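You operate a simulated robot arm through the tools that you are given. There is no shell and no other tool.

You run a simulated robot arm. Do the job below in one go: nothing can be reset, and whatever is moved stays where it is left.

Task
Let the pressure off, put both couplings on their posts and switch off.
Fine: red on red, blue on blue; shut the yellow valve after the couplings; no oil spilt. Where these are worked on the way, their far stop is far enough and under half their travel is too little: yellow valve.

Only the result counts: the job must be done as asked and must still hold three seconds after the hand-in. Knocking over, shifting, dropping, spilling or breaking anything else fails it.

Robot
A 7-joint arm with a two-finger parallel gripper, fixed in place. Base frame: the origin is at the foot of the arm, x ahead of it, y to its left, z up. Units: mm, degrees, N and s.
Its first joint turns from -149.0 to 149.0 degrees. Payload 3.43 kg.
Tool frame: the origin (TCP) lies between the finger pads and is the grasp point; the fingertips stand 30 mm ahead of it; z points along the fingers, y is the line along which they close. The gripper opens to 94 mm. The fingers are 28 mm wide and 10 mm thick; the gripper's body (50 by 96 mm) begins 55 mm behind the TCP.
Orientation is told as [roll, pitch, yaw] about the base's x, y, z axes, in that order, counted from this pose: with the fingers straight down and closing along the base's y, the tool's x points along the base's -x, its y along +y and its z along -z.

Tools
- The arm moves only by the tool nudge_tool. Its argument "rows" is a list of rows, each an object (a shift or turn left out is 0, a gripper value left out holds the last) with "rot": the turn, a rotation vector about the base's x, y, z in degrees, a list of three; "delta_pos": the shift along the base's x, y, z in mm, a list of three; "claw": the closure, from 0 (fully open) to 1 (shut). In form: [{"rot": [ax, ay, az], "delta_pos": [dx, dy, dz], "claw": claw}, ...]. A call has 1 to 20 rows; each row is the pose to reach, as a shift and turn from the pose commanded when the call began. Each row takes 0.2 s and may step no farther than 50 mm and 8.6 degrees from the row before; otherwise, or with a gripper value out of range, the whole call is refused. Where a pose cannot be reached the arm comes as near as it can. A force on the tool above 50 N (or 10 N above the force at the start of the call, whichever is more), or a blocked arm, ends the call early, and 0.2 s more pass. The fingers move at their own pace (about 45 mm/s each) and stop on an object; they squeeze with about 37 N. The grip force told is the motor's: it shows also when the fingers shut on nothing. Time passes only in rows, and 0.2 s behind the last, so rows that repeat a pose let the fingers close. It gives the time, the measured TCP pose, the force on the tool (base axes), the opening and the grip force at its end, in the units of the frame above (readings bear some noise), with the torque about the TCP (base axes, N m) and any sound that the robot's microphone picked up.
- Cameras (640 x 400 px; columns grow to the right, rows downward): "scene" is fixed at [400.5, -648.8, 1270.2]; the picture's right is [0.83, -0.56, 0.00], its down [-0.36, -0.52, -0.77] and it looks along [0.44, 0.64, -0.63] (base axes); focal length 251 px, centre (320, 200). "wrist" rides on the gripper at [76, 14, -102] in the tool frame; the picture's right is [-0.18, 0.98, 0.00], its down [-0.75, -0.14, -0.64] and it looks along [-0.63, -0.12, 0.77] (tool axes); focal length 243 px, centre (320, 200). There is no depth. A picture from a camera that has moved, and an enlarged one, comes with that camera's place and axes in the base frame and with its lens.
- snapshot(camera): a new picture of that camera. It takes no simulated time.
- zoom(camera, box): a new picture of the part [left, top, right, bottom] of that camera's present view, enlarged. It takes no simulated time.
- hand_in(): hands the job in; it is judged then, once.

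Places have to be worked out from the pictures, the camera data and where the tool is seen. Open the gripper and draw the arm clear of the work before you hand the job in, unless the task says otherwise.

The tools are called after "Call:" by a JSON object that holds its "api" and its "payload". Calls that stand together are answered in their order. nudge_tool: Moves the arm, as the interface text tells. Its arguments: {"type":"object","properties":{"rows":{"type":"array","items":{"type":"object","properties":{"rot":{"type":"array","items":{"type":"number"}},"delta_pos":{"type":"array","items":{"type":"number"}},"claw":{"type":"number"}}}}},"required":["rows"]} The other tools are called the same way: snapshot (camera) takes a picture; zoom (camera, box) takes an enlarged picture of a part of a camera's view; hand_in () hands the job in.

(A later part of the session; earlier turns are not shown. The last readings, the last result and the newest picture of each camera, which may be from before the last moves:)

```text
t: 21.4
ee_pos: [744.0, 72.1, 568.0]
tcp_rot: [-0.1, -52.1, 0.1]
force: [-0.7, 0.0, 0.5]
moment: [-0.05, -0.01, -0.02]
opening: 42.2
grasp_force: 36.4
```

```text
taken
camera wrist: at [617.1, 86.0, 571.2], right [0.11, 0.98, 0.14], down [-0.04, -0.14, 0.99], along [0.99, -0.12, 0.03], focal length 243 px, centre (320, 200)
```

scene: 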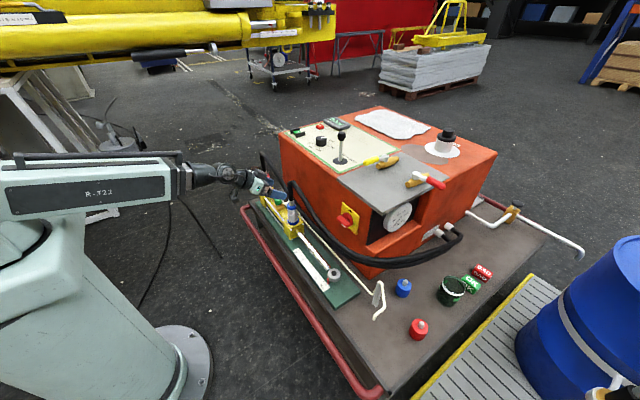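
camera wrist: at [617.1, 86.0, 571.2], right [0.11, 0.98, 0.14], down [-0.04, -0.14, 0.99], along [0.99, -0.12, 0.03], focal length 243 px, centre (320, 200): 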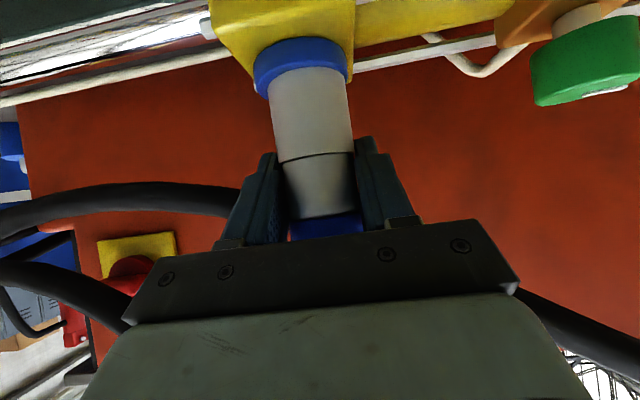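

Gripped at 42 mm opening. Now I pull straight up slowly and watch the force.

Call:
{"api": "nudge_tool", "payload": {"rows": [{"delta_pos": [0, 1.5, 4], "claw": 1}, {"delta_pos": [0, 1.5, 8], "claw": 1}, {"delta_pos": [0, 1.5, 12], "claw": 1}]}}

Call:
{"api": "snapshot", "payload": {"camera": "wrist"}}

Call:
{"api": "zoom", "payload": {"camera": "scene", "box": [230, 150, 330, 250]}}

```text
t: 22.2
ee_pos: [745.2, 73.5, 579.7]
tcp_rot: [0.0, -52.0, 0.0]
force: [0.1, -0.1, -3.9]
moment: [0.05, 0.01, 0.01]
opening: 42.5
grasp_force: 36.8
```

```text
taken
camera wrist: at [617.3, 87.8, 583.3], right [0.11, 0.98, 0.14], down [-0.04, -0.14, 0.99], along [0.99, -0.12, 0.03], focal length 243 px, centre (320, 200)
```

wrist: 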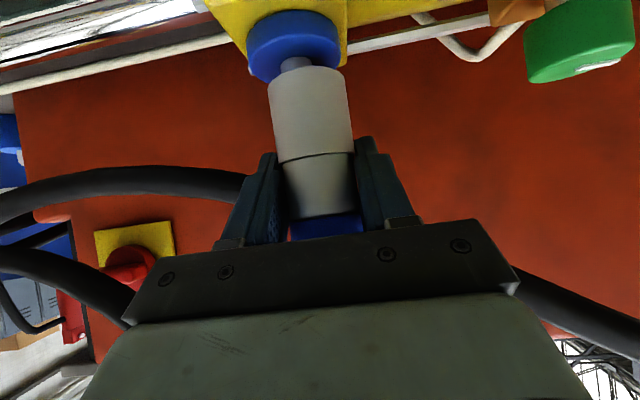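

```text
4.00 times, centred on (280, 200) of scene
camera zoom: at [400.5, -648.8, 1270.2], right [0.83, -0.56, 0.0], down [-0.36, -0.52, -0.77], along [0.44, 0.64, -0.63], focal length 1004 px, centre (480, 200)
```

zoom: 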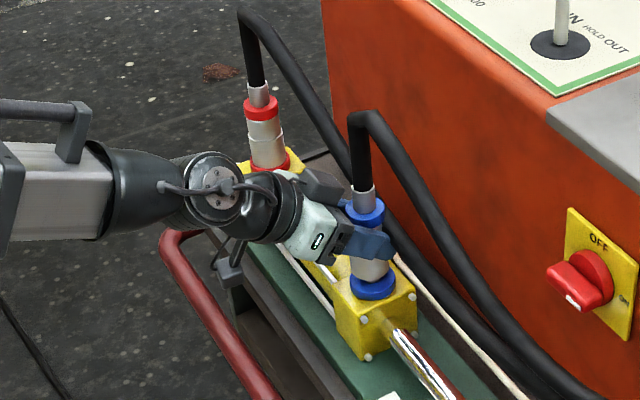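

The coupling (whole sleeve) lifts off a fixed ring with a nipple; only ~4 N. I keep lifting to about z=720.

Call:
{"api": "nudge_tool", "payload": {"rows": [{"delta_pos": [0, 0, 20], "claw": 1}, {"delta_pos": [0, 0, 50], "claw": 1}, {"delta_pos": [0, 0, 85], "claw": 1}, {"delta_pos": [0, 0, 120], "claw": 1}, {"delta_pos": [0, 0, 145], "claw": 1}]}}

Call:
{"api": "snapshot", "payload": {"camera": "wrist"}}

Call:
{"api": "snapshot", "payload": {"camera": "scene"}}

```text
t: 23.4
ee_pos: [742.7, 73.8, 726.6]
tcp_rot: [-0.1, -52.1, 0.1]
force: [-0.4, 0.2, -3.7]
moment: [-0.01, 0.03, -0.04]
opening: 42.3
grasp_force: 37.2
```

```text
taken
camera wrist: at [615.9, 87.9, 729.2], right [0.11, 0.98, 0.14], down [-0.04, -0.14, 0.99], along [0.99, -0.12, 0.02], focal length 243 px, centre (320, 200)
```

wrist: 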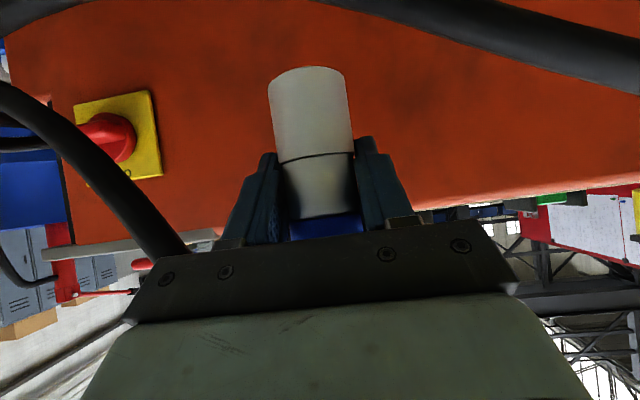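

```text
taken
```

scene: 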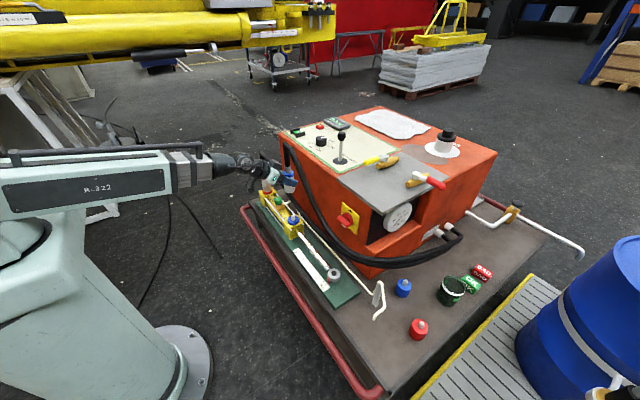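

The coupling's bottom is about 63 mm below the TCP, so I expect seating at TCP z≈520 on the post. I now carry it along the pack front toward the blue post, yawing +40° so the gripper will come in clear of the tube and hoses.

Call:
{"api": "nudge_tool", "payload": {"rows": [{"delta_pos": [0, -40, 5], "claw": 1}, {"delta_pos": [0, -80, 10], "claw": 1}, {"delta_pos": [0, -125, 10], "rot": [0, 0, 6], "claw": 1}, {"delta_pos": [0, -170, 10], "rot": [0, 0, 12], "claw": 1}, {"delta_pos": [0, -215, 10], "rot": [0, 0, 18], "claw": 1}, {"delta_pos": [5, -260, 10], "rot": [0, 0, 24], "claw": 1}, {"delta_pos": [10, -305, 10], "rot": [0, 0, 30], "claw": 1}, {"delta_pos": [15, -350, 10], "rot": [0, 0, 36], "claw": 1}, {"delta_pos": [30, -390, 10], "rot": [0, 0, 40], "claw": 1}, {"delta_pos": [60, -420, 10], "rot": [0, 0, 40], "claw": 1}]}}

Call:
{"api": "snapshot", "payload": {"camera": "wrist"}}

Call:
{"api": "snapshot", "payload": {"camera": "scene"}}

```text
t: 25.6
ee_pos: [805.8, -346.4, 734.8]
tcp_rot: [0.0, -52.0, 40.0]
force: [-0.8, 0.3, -3.6]
moment: [-0.04, 0.0, -0.03]
opening: 42.1
grasp_force: 36.8
```

```text
taken
camera wrist: at [698.4, -417.7, 738.1], right [-0.55, 0.82, 0.14], down [0.06, -0.14, 0.99], along [0.84, 0.55, 0.03], focal length 243 px, centre (320, 200)
```

wrist: 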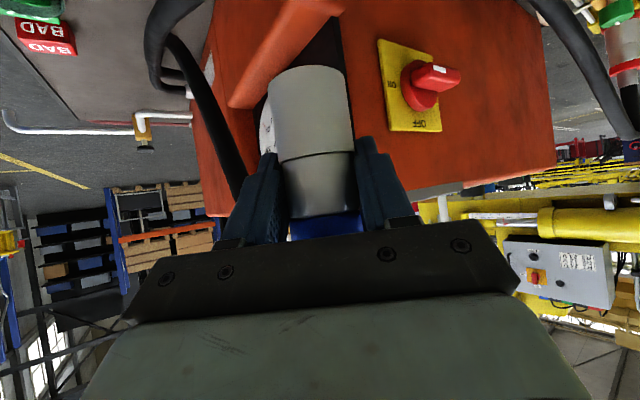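

```text
taken
```

scene: 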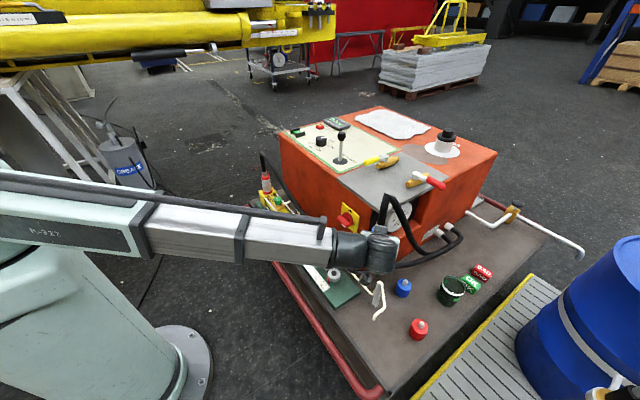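

Clear so far. I move over the blue post at [931,-401] and lower to z≈620 to check alignment.

Call:
{"api": "nudge_tool", "payload": {"rows": [{"delta_pos": [35, -20, 0], "claw": 1}, {"delta_pos": [70, -40, 0], "claw": 1}, {"delta_pos": [100, -52, 0], "claw": 1}, {"delta_pos": [126, -55, 0], "claw": 1}, {"delta_pos": [126, -55, -40], "claw": 1}, {"delta_pos": [126, -55, -80], "claw": 1}, {"delta_pos": [126, -55, -115], "claw": 1}]}}

Call:
{"api": "snapshot", "payload": {"camera": "wrist"}}

Call:
{"api": "zoom", "payload": {"camera": "scene", "box": [340, 190, 480, 350]}}

```text
t: 27.2
ee_pos: [931.2, -401.4, 619.2]
tcp_rot: [-0.1, -52.0, 39.9]
force: [0.1, 1.1, -3.3]
moment: [-0.01, 0.02, 0.01]
opening: 42.1
grasp_force: 36.5
```

```text
taken
camera wrist: at [823.7, -472.7, 622.5], right [-0.54, 0.83, 0.14], down [0.06, -0.14, 0.99], along [0.84, 0.55, 0.03], focal length 243 px, centre (320, 200)
```

wrist: 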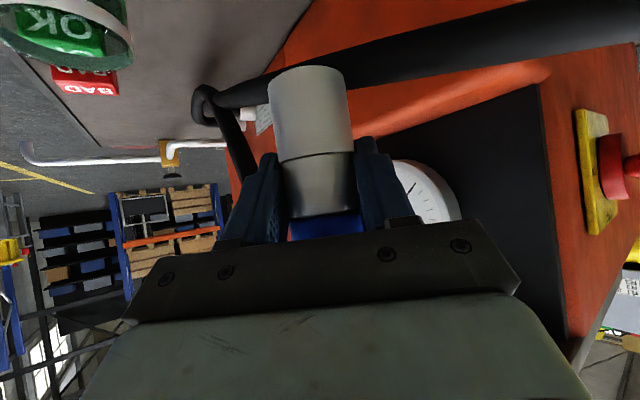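

```text
2.50 times, centred on (410, 270) of scene
camera zoom: at [400.5, -648.8, 1270.2], right [0.83, -0.56, 0.0], down [-0.36, -0.52, -0.77], along [0.44, 0.64, -0.63], focal length 628 px, centre (95, 25)
```

zoom: 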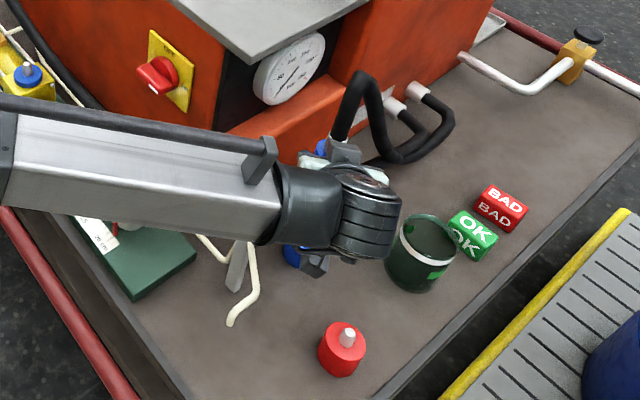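

I lower to z≈570 so the post's nipple comes into the wrist view for a lateral check.

Call:
{"api": "nudge_tool", "payload": {"rows": [{"delta_pos": [0, 0, -25], "claw": 1}, {"delta_pos": [0, 0, -50], "claw": 1}]}}

Call:
{"api": "snapshot", "payload": {"camera": "wrist"}}

Call:
{"api": "zoom", "payload": {"camera": "wrist", "box": [240, 0, 400, 100]}}

Call:
{"api": "zoom", "payload": {"camera": "scene", "box": [360, 220, 460, 320]}}

```text
t: 27.8
ee_pos: [930.9, -401.3, 568.1]
tcp_rot: [-0.1, -51.9, 40.0]
force: [0.3, 1.1, -3.2]
moment: [-0.03, -0.02, 0.0]
opening: 42.0
grasp_force: 37.5
```

```text
taken
camera wrist: at [823.9, -472.4, 572.3], right [-0.54, 0.83, 0.14], down [0.06, -0.13, 0.99], along [0.84, 0.55, 0.03], focal length 243 px, centre (320, 200)
```

wrist: 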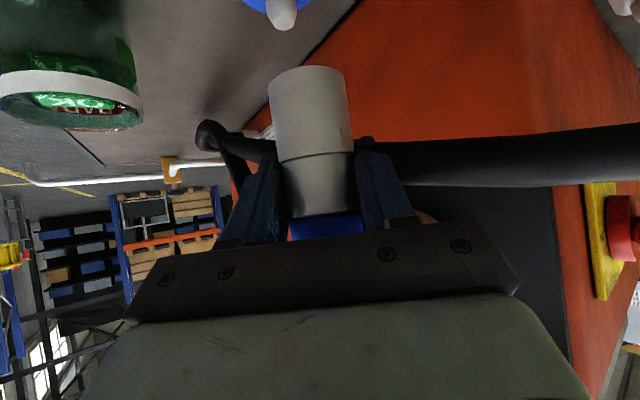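

```text
4.00 times, centred on (320, 50) of wrist
camera zoom: at [823.9, -472.4, 572.3], right [-0.54, 0.83, 0.14], down [0.06, -0.13, 0.99], along [0.84, 0.55, 0.03], focal length 970 px, centre (320, 800)
```

zoom: 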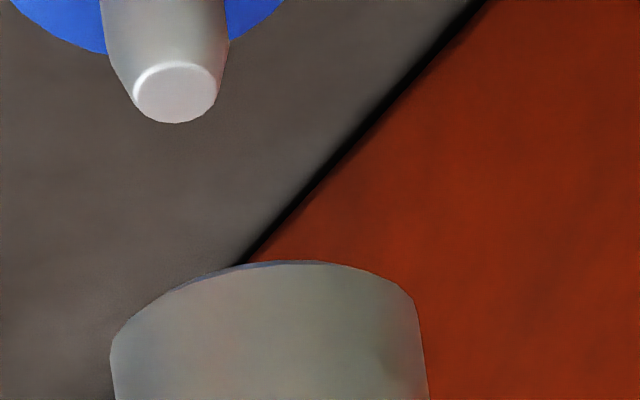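

```text
4.00 times, centred on (410, 270) of scene
camera zoom: at [400.5, -648.8, 1270.2], right [0.83, -0.56, 0.0], down [-0.36, -0.52, -0.77], along [0.44, 0.64, -0.63], focal length 1004 px, centre (-40, -80)
```

zoom: 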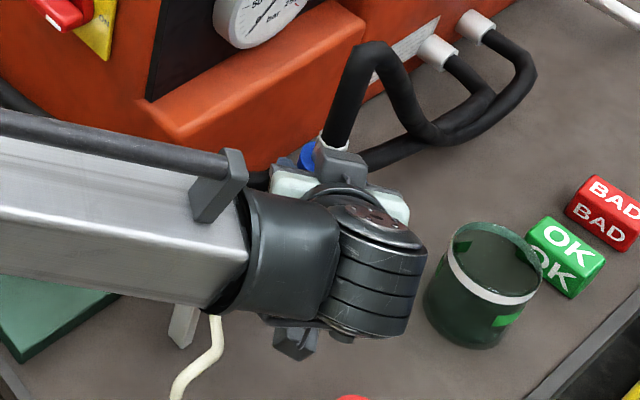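

The nipple tip shows in the wrist view about 7 mm to the right of the coupling axis (post at ≈[939,-402,476]). I shift [5.5,-5,0] and lower a bit to verify.

Call:
{"api": "nudge_tool", "payload": {"rows": [{"delta_pos": [5.5, -5, -4], "claw": 1}, {"delta_pos": [5.5, -5, -12], "claw": 1}]}}

Call:
{"api": "zoom", "payload": {"camera": "wrist", "box": [240, 0, 400, 100]}}

Call:
{"api": "snapshot", "payload": {"camera": "scene"}}

```text
t: 28.4
ee_pos: [936.1, -406.7, 557.0]
tcp_rot: [-0.1, -52.0, 40.0]
force: [-0.3, 0.9, -3.6]
moment: [-0.01, 0.04, -0.04]
opening: 42.5
grasp_force: 36.4
```

```text
4.00 times, centred on (320, 50) of wrist
camera zoom: at [829.2, -477.6, 560.4], right [-0.55, 0.83, 0.14], down [0.06, -0.14, 0.99], along [0.84, 0.55, 0.03], focal length 970 px, centre (320, 800)
```

zoom: 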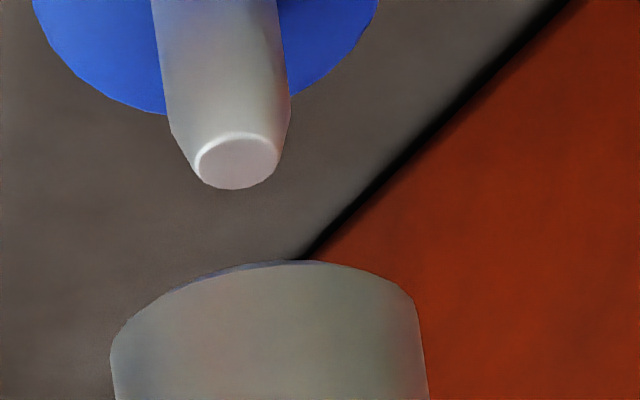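

```text
taken
```

scene: 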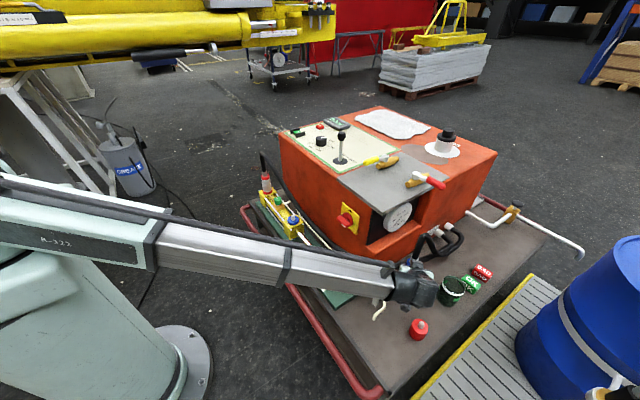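

Triangulating the two views puts the tip at z≈475.5, 5.6 mm ahead of the TCP and centred laterally, matching the coupling axis. I lower slowly onto the nipple.

Call:
{"api": "nudge_tool", "payload": {"rows": [{"delta_pos": [0, 0, -10], "claw": 1}, {"delta_pos": [0, 0, -18], "claw": 1}, {"delta_pos": [0, 0, -23], "claw": 1}, {"delta_pos": [0, 0, -27], "claw": 1}, {"delta_pos": [0, 0, -31], "claw": 1}]}}

Call:
{"api": "snapshot", "payload": {"camera": "wrist"}}

```text
t: 29.6
ee_pos: [936.2, -406.4, 526.3]
tcp_rot: [-0.2, -52.0, 40.0]
force: [-0.5, -0.9, -2.6]
moment: [-0.01, 0.0, 0.0]
opening: 42.1
grasp_force: 37.1
```

```text
taken
camera wrist: at [828.9, -477.5, 530.0], right [-0.54, 0.83, 0.14], down [0.06, -0.13, 0.99], along [0.84, 0.55, 0.03], focal length 243 px, centre (320, 200)
```

wrist: 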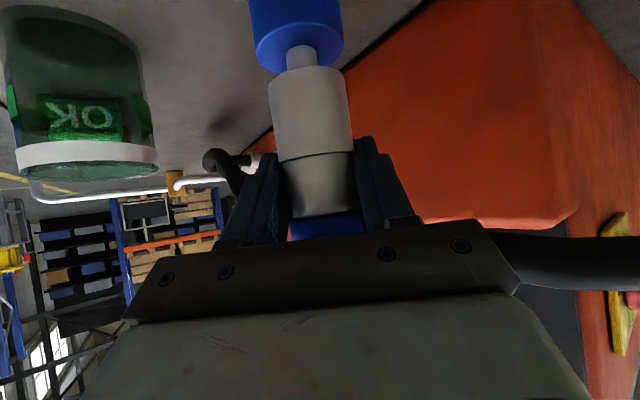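

The nipple is entering, centred, with no side force. I continue down to seat it.

Call:
{"api": "nudge_tool", "payload": {"rows": [{"delta_pos": [0, 0, -4], "claw": 1}, {"delta_pos": [0, 0, -8], "claw": 1}, {"delta_pos": [0, 0, -11], "claw": 1}]}}

Call:
{"api": "snapshot", "payload": {"camera": "wrist"}}

```text
t: 30.4
ee_pos: [936.6, -406.1, 515.6]
tcp_rot: [-0.2, -52.0, 40.0]
force: [2.5, 0.7, -2.7]
moment: [0.03, -0.16, 0.0]
opening: 42.1
grasp_force: 36.7
```

```text
taken
camera wrist: at [829.6, -477.4, 519.3], right [-0.54, 0.83, 0.14], down [0.06, -0.13, 0.99], along [0.84, 0.55, 0.03], focal length 243 px, centre (320, 200)
```

wrist: 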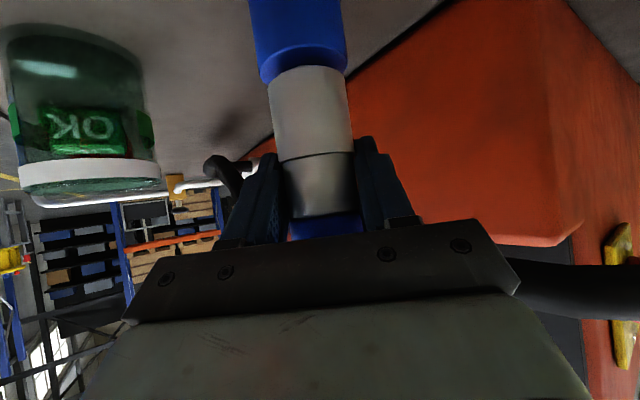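

Almost down; I continue in small steps until a clear seating force appears.

Call:
{"api": "nudge_tool", "payload": {"rows": [{"delta_pos": [0, 0, -1.5], "claw": 1}, {"delta_pos": [0, 0, -3], "claw": 1}, {"delta_pos": [0, 0, -4], "claw": 1}]}}

Call:
{"api": "zoom", "payload": {"camera": "wrist", "box": [220, 0, 400, 120]}}

```text
t: 31.2
ee_pos: [937.3, -405.9, 512.4]
tcp_rot: [-0.1, -52.1, 40.0]
force: [3.3, 0.5, -2.3]
moment: [0.01, -0.18, 0.0]
opening: 42.2
grasp_force: 37.1
```

```text
3.33 times, centred on (310, 60) of wrist
camera zoom: at [829.6, -477.7, 514.8], right [-0.54, 0.83, 0.14], down [0.06, -0.14, 0.99], along [0.84, 0.55, 0.03], focal length 809 px, centre (353, 667)
```

zoom: 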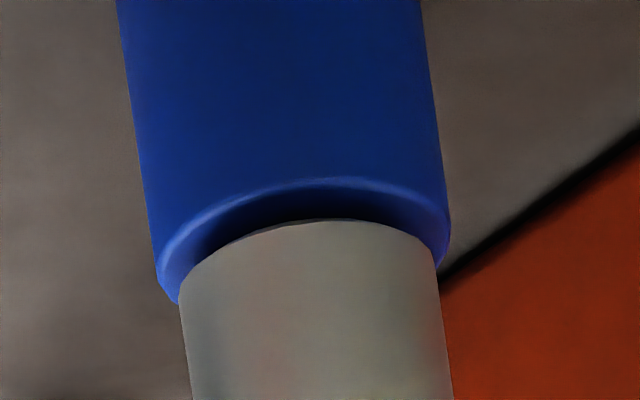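

Slight +x side force of ~3 N, so I ease 1 mm toward +x while continuing down.

Call:
{"api": "nudge_tool", "payload": {"rows": [{"delta_pos": [1, 0, -1], "claw": 1}, {"delta_pos": [1.5, 0, -2.5], "claw": 1}, {"delta_pos": [1.5, 0, -4], "claw": 1}]}}

Call:
{"api": "zoom", "payload": {"camera": "wrist", "box": [220, 0, 400, 120]}}

```text
t: 32.0
ee_pos: [938.3, -406.3, 506.9]
tcp_rot: [0.0, -52.0, 40.0]
force: [-0.7, -1.3, -3.4]
moment: [-0.03, 0.0, -0.02]
opening: 42.1
grasp_force: 36.9
```

```text
3.33 times, centred on (310, 60) of wrist
camera zoom: at [831.0, -477.6, 511.0], right [-0.54, 0.83, 0.14], down [0.06, -0.14, 0.99], along [0.84, 0.55, 0.03], focal length 809 px, centre (353, 667)
```

zoom: 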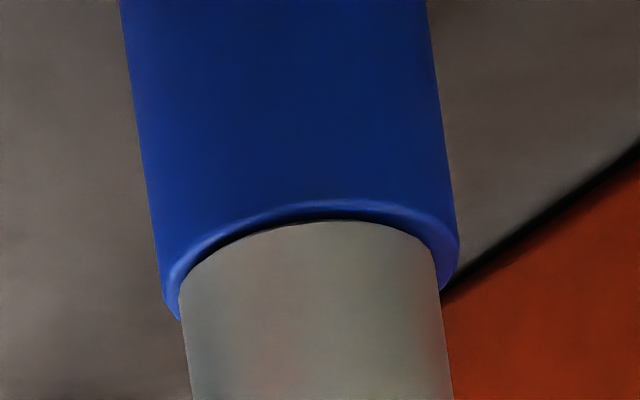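

Side force is gone and the gap is closing. A few more millimetres until contact.

Call:
{"api": "nudge_tool", "payload": {"rows": [{"delta_pos": [0, 0, -1.5], "claw": 1}, {"delta_pos": [0, 0, -3], "claw": 1}, {"delta_pos": [0, 0, -4.5], "claw": 1}]}}

Call:
{"api": "zoom", "payload": {"camera": "wrist", "box": [220, 0, 400, 120]}}

```text
t: 32.8
ee_pos: [937.5, -406.9, 505.0]
tcp_rot: [0.0, -52.2, 40.0]
force: [-4.8, -2.6, 15.3]
moment: [0.13, 0.02, 0.07]
opening: 42.1
grasp_force: 37.2
```

```text
3.33 times, centred on (310, 60) of wrist
camera zoom: at [830.8, -477.7, 508.9], right [-0.54, 0.83, 0.14], down [0.06, -0.14, 0.99], along [0.84, 0.55, 0.03], focal length 809 px, centre (353, 667)
```

zoom: 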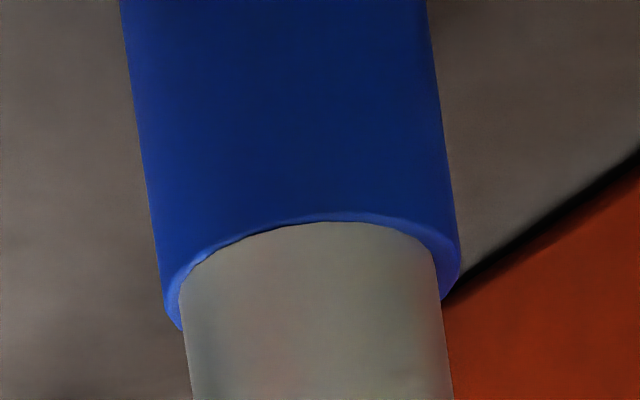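

Seated: 15 N upward reaction and the rim touches the post. I unload slightly, open to about 64 mm, and withdraw along the tool axis.

Call:
{"api": "nudge_tool", "payload": {"rows": [{"delta_pos": [0, 0, 2.5], "claw": 1}, {"delta_pos": [0, 0, 2.5], "claw": 0.32}, {"delta_pos": [0, 0, 2.5], "claw": 0.32}, {"delta_pos": [0, 0, 2.5], "claw": 0.32}]}}

Call:
{"api": "snapshot", "payload": {"camera": "wrist"}}

```text
t: 33.8
ee_pos: [936.9, -406.0, 505.6]
tcp_rot: [-0.1, -52.0, 40.1]
force: [0.7, 0.2, 0.2]
moment: [-0.02, 0.01, 0.0]
opening: 63.9
grasp_force: 0.0
```

```text
taken
camera wrist: at [831.0, -477.8, 509.4], right [-0.54, 0.83, 0.14], down [0.06, -0.13, 0.99], along [0.84, 0.55, 0.03], focal length 243 px, centre (320, 200)
```

wrist: 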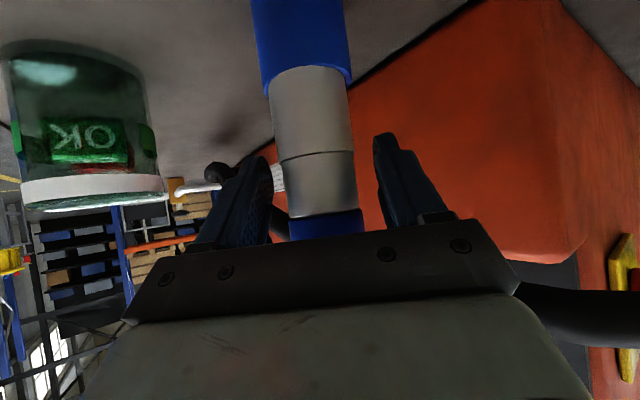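

Released and standing on the blue post. Now I withdraw along the tool axis, then up and away.

Call:
{"api": "nudge_tool", "payload": {"rows": [{"delta_pos": [-12, -10, 12.3], "claw": 0.32}, {"delta_pos": [-30, -25, 31], "claw": 0.32}, {"delta_pos": [-48, -40, 49], "claw": 0.32}, {"delta_pos": [-60, -50, 75], "claw": 0.2}, {"delta_pos": [-75, -55, 115], "claw": 0}, {"delta_pos": [-90, -50, 155], "claw": 0}, {"delta_pos": [-110, -30, 190], "claw": 0}, {"delta_pos": [-130, 0, 215], "claw": 0}]}}

Call:
{"api": "snapshot", "payload": {"camera": "wrist"}}

Call:
{"api": "zoom", "payload": {"camera": "scene", "box": [340, 190, 500, 350]}}

Call:
{"api": "snapshot", "payload": {"camera": "scene"}}

```text
t: 35.6
ee_pos: [807.7, -406.9, 719.2]
tcp_rot: [0.0, -52.0, 39.9]
force: [0.9, -0.3, -0.6]
moment: [0.04, 0.04, 0.02]
opening: 94.1
grasp_force: 0.0
```

```text
taken
camera wrist: at [700.1, -477.9, 723.6], right [-0.54, 0.83, 0.14], down [0.06, -0.14, 0.99], along [0.84, 0.55, 0.03], focal length 243 px, centre (320, 200)
```

wrist: 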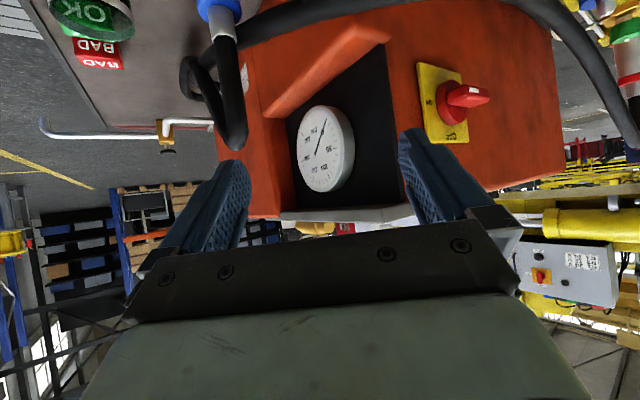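

```text
2.50 times, centred on (420, 270) of scene
camera zoom: at [400.5, -648.8, 1270.2], right [0.83, -0.56, 0.0], down [-0.36, -0.52, -0.77], along [0.44, 0.64, -0.63], focal length 628 px, centre (70, 25)
```

zoom: 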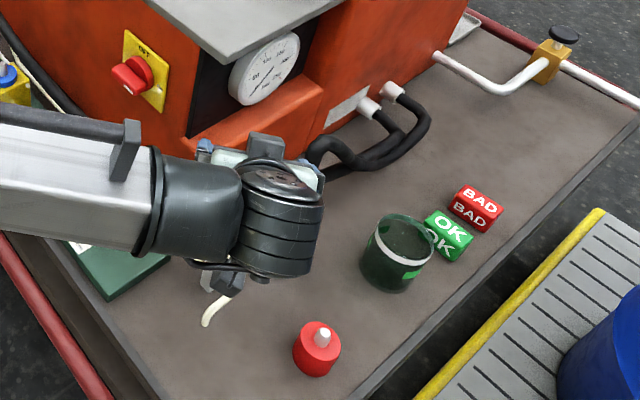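

```text
taken
```

scene: 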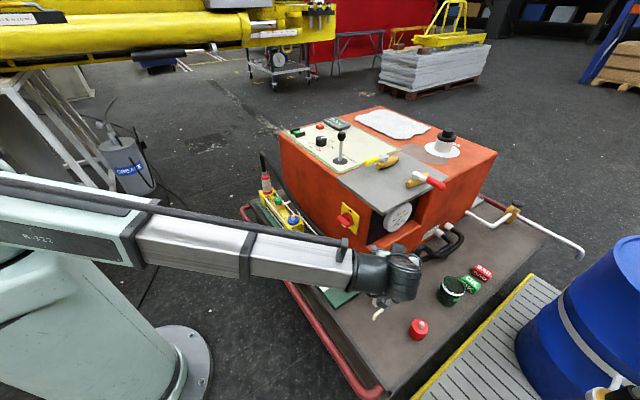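

Blue is on its post and upright, nothing disturbed. Now I travel back to the red coupling, returning yaw to 0.

Call:
{"api": "nudge_tool", "payload": {"rows": [{"delta_pos": [-20, 38, 5], "rot": [0, 0, -5]}, {"delta_pos": [-40, 76, 10], "rot": [0, 0, -10]}, {"delta_pos": [-60, 114, 15], "rot": [0, 0, -16]}, {"delta_pos": [-80, 152, 20], "rot": [0, 0, -22]}, {"delta_pos": [-92, 196, 20], "rot": [0, 0, -28]}, {"delta_pos": [-92, 240, 20], "rot": [0, 0, -34]}, {"delta_pos": [-92, 285, 20], "rot": [0, 0, -40]}, {"delta_pos": [-92, 330, 20], "rot": [0, 0, -40]}, {"delta_pos": [-92, 375, 20], "rot": [0, 0, -40]}, {"delta_pos": [-92, 420, 20], "rot": [0, 0, -40]}, {"delta_pos": [-92, 465, 20], "rot": [0, 0, -40]}, {"delta_pos": [-95, 510, 20], "rot": [0, 0, -40]}, {"delta_pos": [-100, 555, 20], "rot": [0, 0, -40]}, {"delta_pos": [-105, 600, 20], "rot": [0, 0, -40]}, {"delta_pos": [-110, 645, 20], "rot": [0, 0, -40]}, {"delta_pos": [-115, 690, 20], "rot": [0, 0, -40]}, {"delta_pos": [-120, 735, 15], "rot": [0, 0, -40]}, {"delta_pos": [-120, 742, 0], "rot": [0, 0, -40]}]}}

Call:
{"api": "snapshot", "payload": {"camera": "wrist"}}

Call:
{"api": "snapshot", "payload": {"camera": "scene"}}

```text
t: 39.4
ee_pos: [687.3, 335.9, 721.2]
tcp_rot: [-0.1, -52.2, 0.0]
force: [-0.4, -0.3, 0.1]
moment: [0.01, -0.02, 0.0]
opening: 94.0
grasp_force: 0.0
```

```text
taken
camera wrist: at [559.4, 351.1, 724.7], right [0.11, 0.98, 0.14], down [-0.04, -0.14, 0.99], along [0.99, -0.12, 0.03], focal length 243 px, centre (320, 200)
```

wrist: 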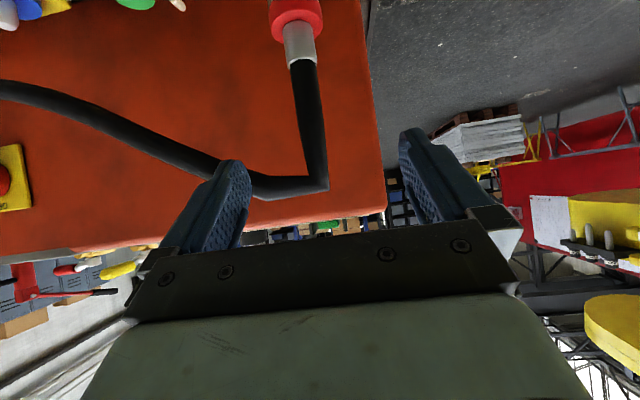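

```text
taken
```

scene: 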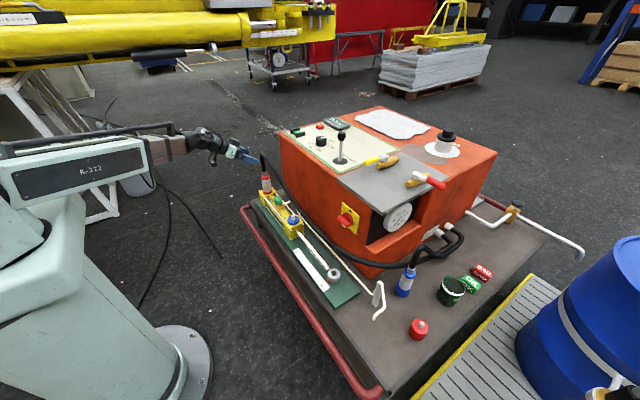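

Red coupling's axis reads about [750,330]. I descend diagonally as before, stopping short to check centring.

Call:
{"api": "nudge_tool", "payload": {"rows": [{"delta_pos": [12, -4, -35]}, {"delta_pos": [24, -6, -70]}, {"delta_pos": [34, -6, -101]}]}}

Call:
{"api": "snapshot", "payload": {"camera": "wrist"}}

Call:
{"api": "zoom", "payload": {"camera": "wrist", "box": [240, 0, 400, 220]}}

```text
t: 40.2
ee_pos: [722.0, 329.8, 618.9]
tcp_rot: [0.0, -52.1, 0.1]
force: [-0.9, 0.3, 0.5]
moment: [0.0, -0.02, -0.02]
opening: 94.0
grasp_force: 0.0
```

```text
taken
camera wrist: at [593.9, 343.9, 622.8], right [0.11, 0.98, 0.14], down [-0.04, -0.14, 0.99], along [0.99, -0.12, 0.03], focal length 243 px, centre (320, 200)
```

wrist: 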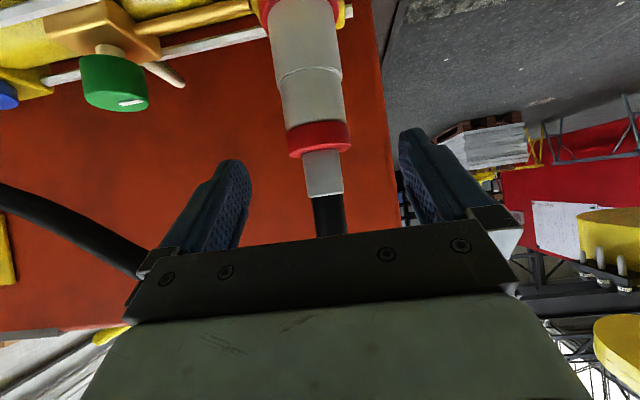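

```text
1.82 times, centred on (320, 110) of wrist
camera zoom: at [593.9, 343.9, 622.8], right [0.11, 0.98, 0.14], down [-0.04, -0.14, 0.99], along [0.99, -0.12, 0.03], focal length 441 px, centre (320, 364)
```

zoom: 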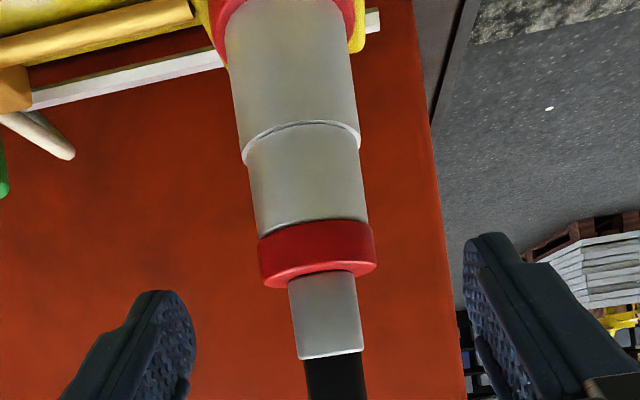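

Alignment is the same as with blue (axis y≈331). I go to the grip pose [744.5,331,567] and close.

Call:
{"api": "nudge_tool", "payload": {"rows": [{"delta_pos": [8, 1, -25], "claw": 0}, {"delta_pos": [16, 1, -42], "claw": 0}, {"delta_pos": [22.5, 1, -51.5], "claw": 0}, {"delta_pos": [22.5, 1, -51.5], "claw": 1}, {"delta_pos": [22.5, 1, -51.5], "claw": 1}, {"delta_pos": [22.5, 1, -51.5], "claw": 1}, {"delta_pos": [22.5, 1, -51.5], "claw": 1}, {"delta_pos": [22.5, 1, -51.5], "claw": 1}]}}

Call:
{"api": "snapshot", "payload": {"camera": "wrist"}}

```text
t: 42.0
ee_pos: [744.2, 331.1, 566.9]
tcp_rot: [-0.1, -52.0, 0.0]
force: [0.4, -1.4, 0.5]
moment: [0.0, 0.0, 0.0]
opening: 42.3
grasp_force: 37.2
```

```text
taken
camera wrist: at [616.2, 345.1, 571.5], right [0.11, 0.98, 0.14], down [-0.04, -0.14, 0.99], along [0.99, -0.12, 0.03], focal length 243 px, centre (320, 200)
```

wrist: 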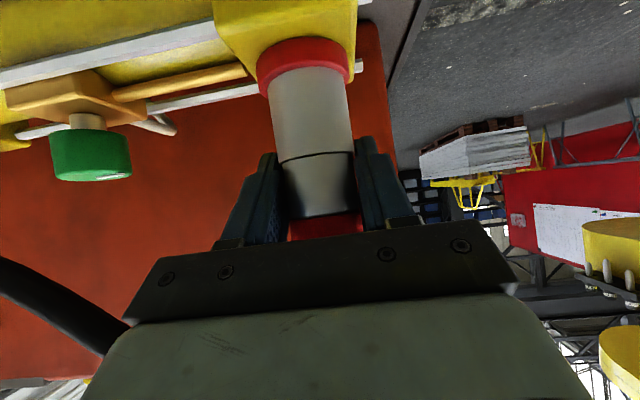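

Gripped at 42.3 mm. I lift slowly at first, then up to z≈727.

Call:
{"api": "nudge_tool", "payload": {"rows": [{"delta_pos": [0, 0, 4], "claw": 1}, {"delta_pos": [0, 0, 8], "claw": 1}, {"delta_pos": [0, 0, 14], "claw": 1}, {"delta_pos": [0, 0, 30], "claw": 1}, {"delta_pos": [0, 0, 60], "claw": 1}, {"delta_pos": [0, 0, 95], "claw": 1}, {"delta_pos": [0, 0, 130], "claw": 1}, {"delta_pos": [0, 0, 160], "claw": 1}]}}

Call:
{"api": "snapshot", "payload": {"camera": "wrist"}}

Call:
{"api": "snapshot", "payload": {"camera": "scene"}}

```text
t: 43.8
ee_pos: [745.8, 329.9, 727.7]
tcp_rot: [-0.1, -52.1, 0.1]
force: [0.6, -0.3, -4.3]
moment: [-0.04, 0.06, 0.01]
opening: 42.1
grasp_force: 37.0
```

```text
taken
camera wrist: at [616.8, 344.2, 731.5], right [0.11, 0.98, 0.14], down [-0.04, -0.14, 0.99], along [0.99, -0.12, 0.03], focal length 243 px, centre (320, 200)
```

wrist: 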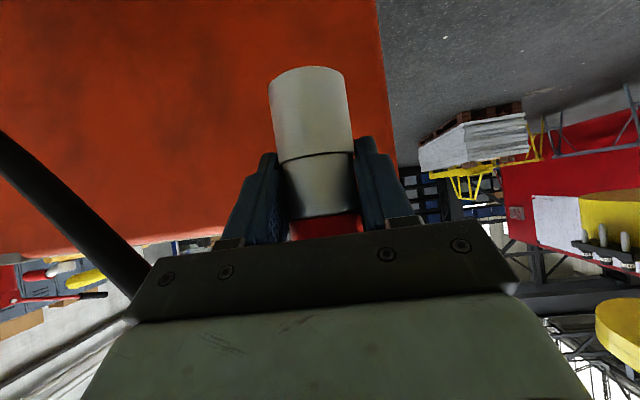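

```text
taken
```

scene: 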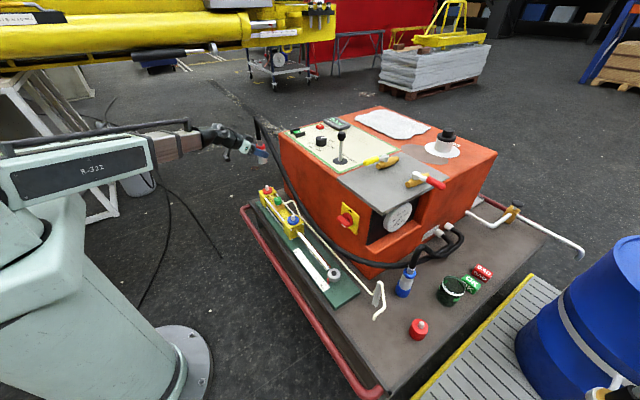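

Red is off its port. I carry it along the front to near the red post, yawing +15°.

Call:
{"api": "nudge_tool", "payload": {"rows": [{"delta_pos": [0, -40, 5], "claw": 1}, {"delta_pos": [0, -85, 10], "claw": 1}, {"delta_pos": [0, -130, 10], "claw": 1}, {"delta_pos": [0, -175, 10], "claw": 1}, {"delta_pos": [0, -220, 10], "claw": 1}, {"delta_pos": [0, -265, 10], "claw": 1}, {"delta_pos": [0, -310, 10], "claw": 1}, {"delta_pos": [0, -355, 10], "claw": 1}, {"delta_pos": [0, -400, 10], "claw": 1}, {"delta_pos": [0, -445, 10], "claw": 1}, {"delta_pos": [0, -490, 10], "claw": 1}, {"delta_pos": [0, -535, 10], "claw": 1}, {"delta_pos": [0, -580, 10], "claw": 1}, {"delta_pos": [0, -625, 10], "claw": 1}, {"delta_pos": [0, -670, 10], "rot": [0, 0, 3], "claw": 1}, {"delta_pos": [5, -715, 10], "rot": [0, 0, 7], "claw": 1}, {"delta_pos": [15, -760, 10], "rot": [0, 0, 11], "claw": 1}, {"delta_pos": [30, -800, 10], "rot": [0, 0, 15], "claw": 1}, {"delta_pos": [55, -840, 10], "rot": [0, 0, 15], "claw": 1}]}}

Call:
{"api": "snapshot", "payload": {"camera": "wrist"}}

Call:
{"api": "snapshot", "payload": {"camera": "scene"}}

```text
t: 47.8
ee_pos: [799.0, -509.3, 737.6]
tcp_rot: [-0.1, -52.0, 15.0]
force: [0.2, 0.4, -3.6]
moment: [-0.01, 0.04, -0.03]
opening: 41.9
grasp_force: 36.8
```

```text
taken
camera wrist: at [672.8, -527.9, 741.8], right [-0.15, 0.98, 0.14], down [0.0, -0.15, 0.99], along [0.99, 0.14, 0.03], focal length 243 px, centre (320, 200)
```

wrist: 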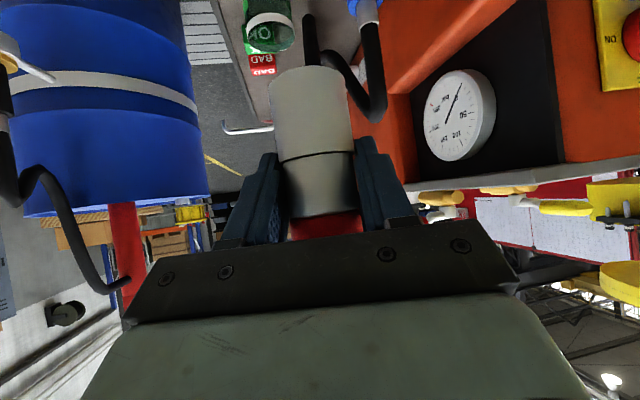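

```text
taken
```

scene: 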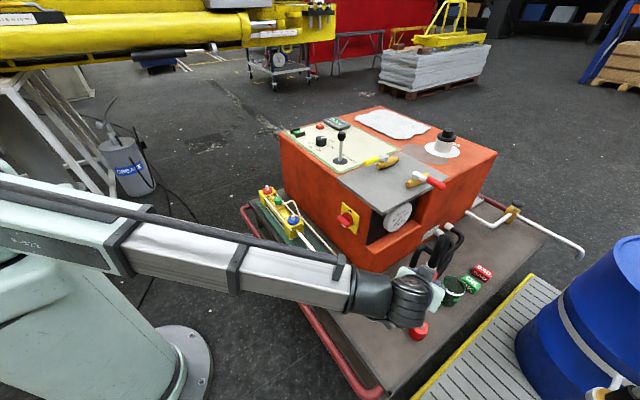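

Over to the red post: TCP to about [860.5,-529.5], then down to z≈568 to see the nipple.

Call:
{"api": "nudge_tool", "payload": {"rows": [{"delta_pos": [30, -10, 0], "claw": 1}, {"delta_pos": [61.5, -20, 0], "claw": 1}, {"delta_pos": [61.5, -20, -40], "claw": 1}, {"delta_pos": [61.5, -20, -80], "claw": 1}, {"delta_pos": [61.5, -20, -115], "claw": 1}, {"delta_pos": [61.5, -20, -145], "claw": 1}, {"delta_pos": [61.5, -20, -169], "claw": 1}]}}

Call:
{"api": "snapshot", "payload": {"camera": "wrist"}}

Call:
{"api": "zoom", "payload": {"camera": "wrist", "box": [240, 0, 400, 100]}}

Call:
{"api": "zoom", "payload": {"camera": "scene", "box": [340, 220, 500, 350]}}

```text
t: 49.4
ee_pos: [861.9, -529.8, 568.5]
tcp_rot: [-0.2, -52.1, 15.0]
force: [-0.5, -0.2, -3.9]
moment: [-0.07, 0.01, 0.01]
opening: 42.1
grasp_force: 37.3
```

```text
taken
camera wrist: at [734.2, -549.1, 572.6], right [-0.14, 0.98, 0.14], down [-0.01, -0.15, 0.99], along [0.99, 0.14, 0.03], focal length 243 px, centre (320, 200)
```

wrist: 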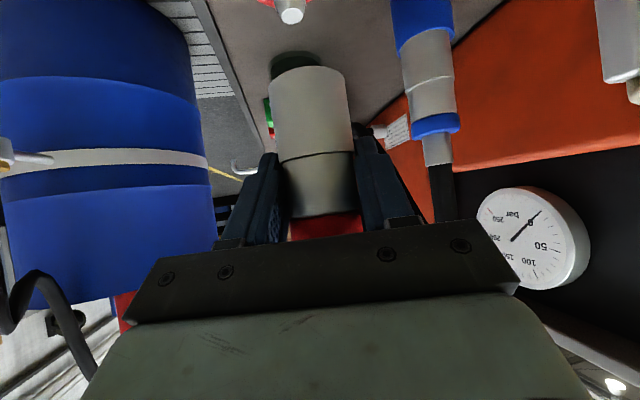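

```text
4.00 times, centred on (320, 50) of wrist
camera zoom: at [734.2, -549.1, 572.6], right [-0.14, 0.98, 0.14], down [-0.01, -0.15, 0.99], along [0.99, 0.14, 0.03], focal length 970 px, centre (320, 800)
```

zoom: 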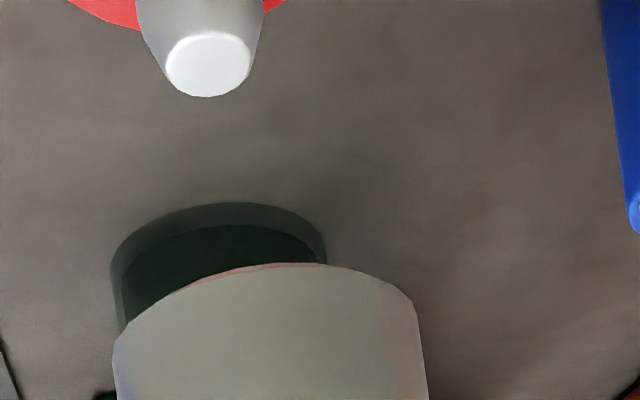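

```text
3.08 times, centred on (420, 285) of scene
camera zoom: at [400.5, -648.8, 1270.2], right [0.83, -0.56, 0.0], down [-0.36, -0.52, -0.77], along [0.44, 0.64, -0.63], focal length 772 px, centre (12, -62)
```

zoom: 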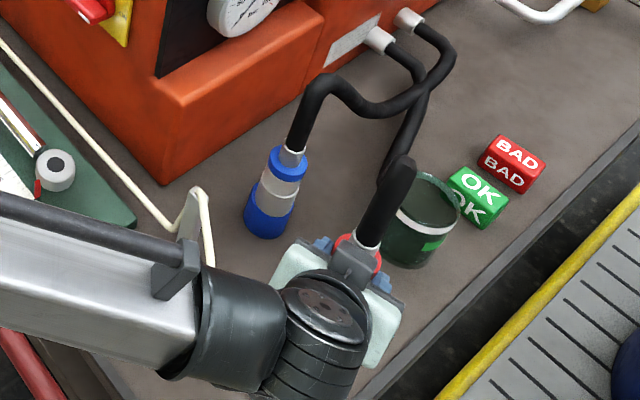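

Nipple is about 2.3 mm right of the coupling axis. I shift and drop 12 mm to triangulate again.

Call:
{"api": "nudge_tool", "payload": {"rows": [{"delta_pos": [0.7, -2.5, -5], "claw": 1}, {"delta_pos": [0.7, -2.5, -12], "claw": 1}]}}

Call:
{"api": "zoom", "payload": {"camera": "wrist", "box": [240, 0, 400, 100]}}

```text
t: 50.0
ee_pos: [861.7, -532.2, 557.1]
tcp_rot: [0.0, -52.0, 15.0]
force: [0.6, 0.7, -3.7]
moment: [0.0, 0.0, -0.02]
opening: 42.0
grasp_force: 37.3
```

```text
4.00 times, centred on (320, 50) of wrist
camera zoom: at [734.6, -551.5, 560.7], right [-0.14, 0.98, 0.14], down [0.0, -0.15, 0.99], along [0.99, 0.14, 0.03], focal length 970 px, centre (320, 800)
```

zoom: 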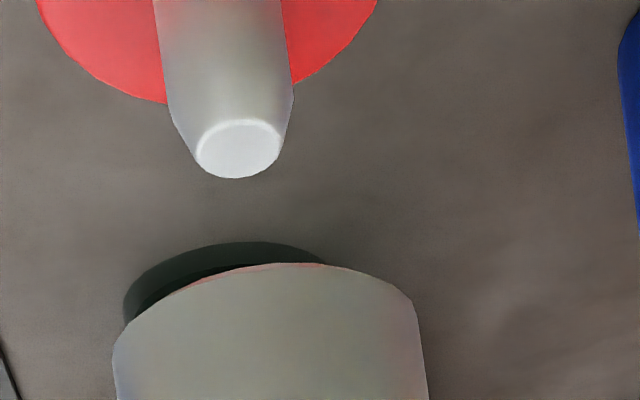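

View matches the blue case (offset within ~1 mm of the seated relation). I lower onto the nipple.

Call:
{"api": "nudge_tool", "payload": {"rows": [{"delta_pos": [0, 0, -10], "claw": 1}, {"delta_pos": [0, 0, -18], "claw": 1}, {"delta_pos": [0, 0, -23], "claw": 1}, {"delta_pos": [0, 0, -27], "claw": 1}, {"delta_pos": [0, 0, -31], "claw": 1}, {"delta_pos": [0, 0, -35], "claw": 1}, {"delta_pos": [0, 0, -39], "claw": 1}]}}

Call:
{"api": "zoom", "payload": {"camera": "wrist", "box": [220, 0, 400, 120]}}

```text
t: 51.6
ee_pos: [861.6, -531.1, 518.4]
tcp_rot: [-0.1, -52.0, 15.1]
force: [-0.3, 0.3, -3.5]
moment: [-0.01, 0.02, 0.0]
opening: 42.3
grasp_force: 37.1
```

```text
3.33 times, centred on (310, 60) of wrist
camera zoom: at [734.6, -550.8, 521.2], right [-0.14, 0.98, 0.14], down [0.0, -0.15, 0.99], along [0.99, 0.14, 0.03], focal length 809 px, centre (353, 667)
```

zoom: 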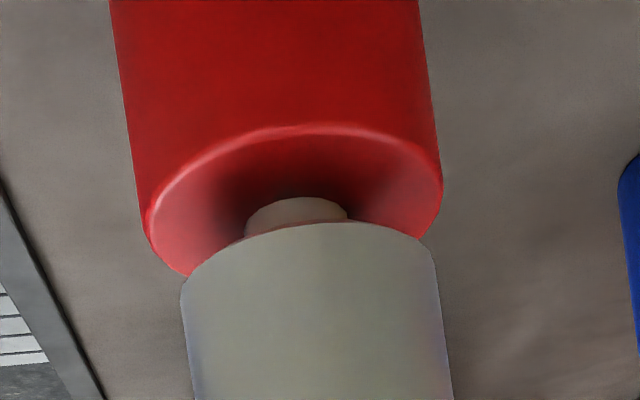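

The nipple is well inside the coupling with no side force. I continue down in small steps to seat.

Call:
{"api": "nudge_tool", "payload": {"rows": [{"delta_pos": [0, 0, -3], "claw": 1}, {"delta_pos": [0, 0, -6], "claw": 1}, {"delta_pos": [0, 0, -9], "claw": 1}, {"delta_pos": [0, 0, -11.5], "claw": 1}]}}

Call:
{"api": "zoom", "payload": {"camera": "wrist", "box": [220, 0, 400, 120]}}

```text
t: 52.6
ee_pos: [861.3, -532.0, 506.1]
tcp_rot: [-0.1, -52.0, 15.0]
force: [0.3, 0.6, -3.2]
moment: [0.01, 0.03, 0.0]
opening: 41.9
grasp_force: 36.6
```

```text
3.33 times, centred on (310, 60) of wrist
camera zoom: at [734.6, -551.3, 510.1], right [-0.14, 0.98, 0.14], down [0.0, -0.15, 0.99], along [0.99, 0.14, 0.03], focal length 809 px, centre (353, 667)
```

zoom: 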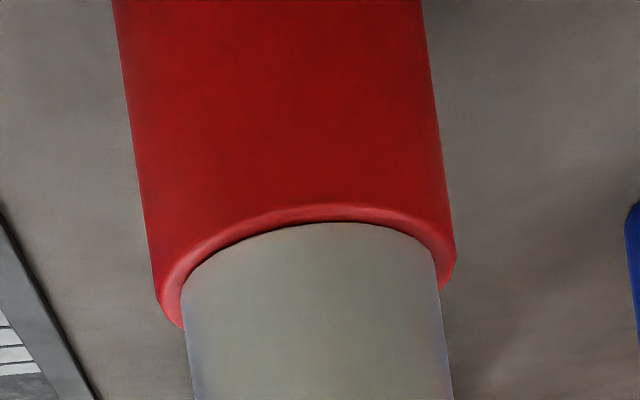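

Just short of contact; a few more millimetres.

Call:
{"api": "nudge_tool", "payload": {"rows": [{"delta_pos": [0, 0, -1.5], "claw": 1}, {"delta_pos": [0, 0, -3], "claw": 1}, {"delta_pos": [0, 0, -4], "claw": 1}]}}

Call:
{"api": "zoom", "payload": {"camera": "wrist", "box": [220, 0, 400, 120]}}

```text
t: 53.4
ee_pos: [862.5, -531.4, 506.0]
tcp_rot: [-0.1, -52.3, 15.0]
force: [-4.6, -1.0, 23.5]
moment: [0.06, -0.2, 0.01]
opening: 42.2
grasp_force: 37.7
```

```text
3.33 times, centred on (310, 60) of wrist
camera zoom: at [734.3, -551.1, 508.8], right [-0.14, 0.98, 0.14], down [-0.01, -0.15, 0.99], along [0.99, 0.14, 0.03], focal length 809 px, centre (353, 667)
```

zoom: 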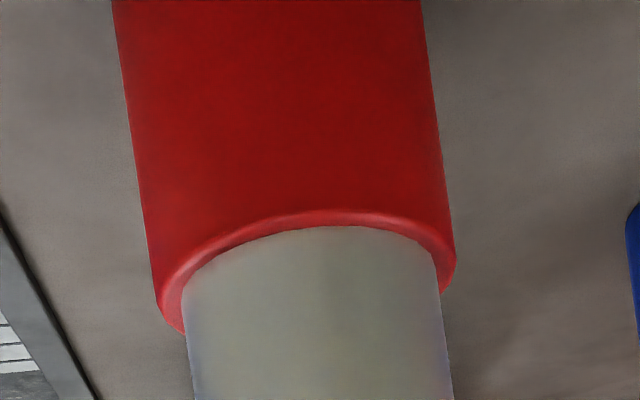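

Seated with 23 N upward reaction. I unload, open partly and withdraw along the tool axis.

Call:
{"api": "nudge_tool", "payload": {"rows": [{"delta_pos": [0, 0, 3], "claw": 1}, {"delta_pos": [0, 0, 3], "claw": 0.32}, {"delta_pos": [0, 0, 3], "claw": 0.32}, {"delta_pos": [0, 0, 3], "claw": 0.32}]}}

Call:
{"api": "snapshot", "payload": {"camera": "wrist"}}

```text
t: 54.4
ee_pos: [860.7, -532.5, 505.1]
tcp_rot: [-0.1, -51.9, 14.9]
force: [0.1, -0.6, 0.6]
moment: [-0.02, 0.0, -0.01]
opening: 63.9
grasp_force: 0.1
```

```text
taken
camera wrist: at [734.2, -550.9, 509.2], right [-0.14, 0.98, 0.14], down [0.0, -0.15, 0.99], along [0.99, 0.14, 0.03], focal length 243 px, centre (320, 200)
```

wrist: 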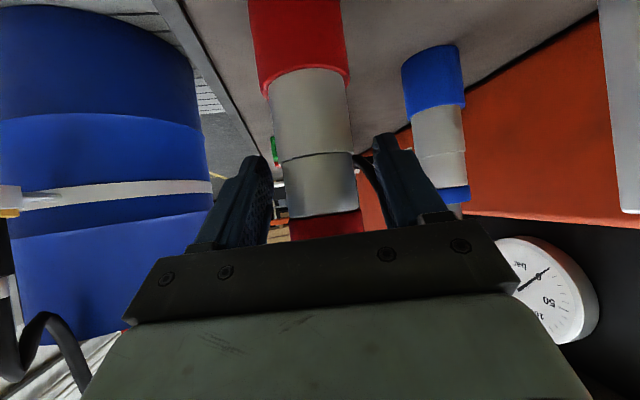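

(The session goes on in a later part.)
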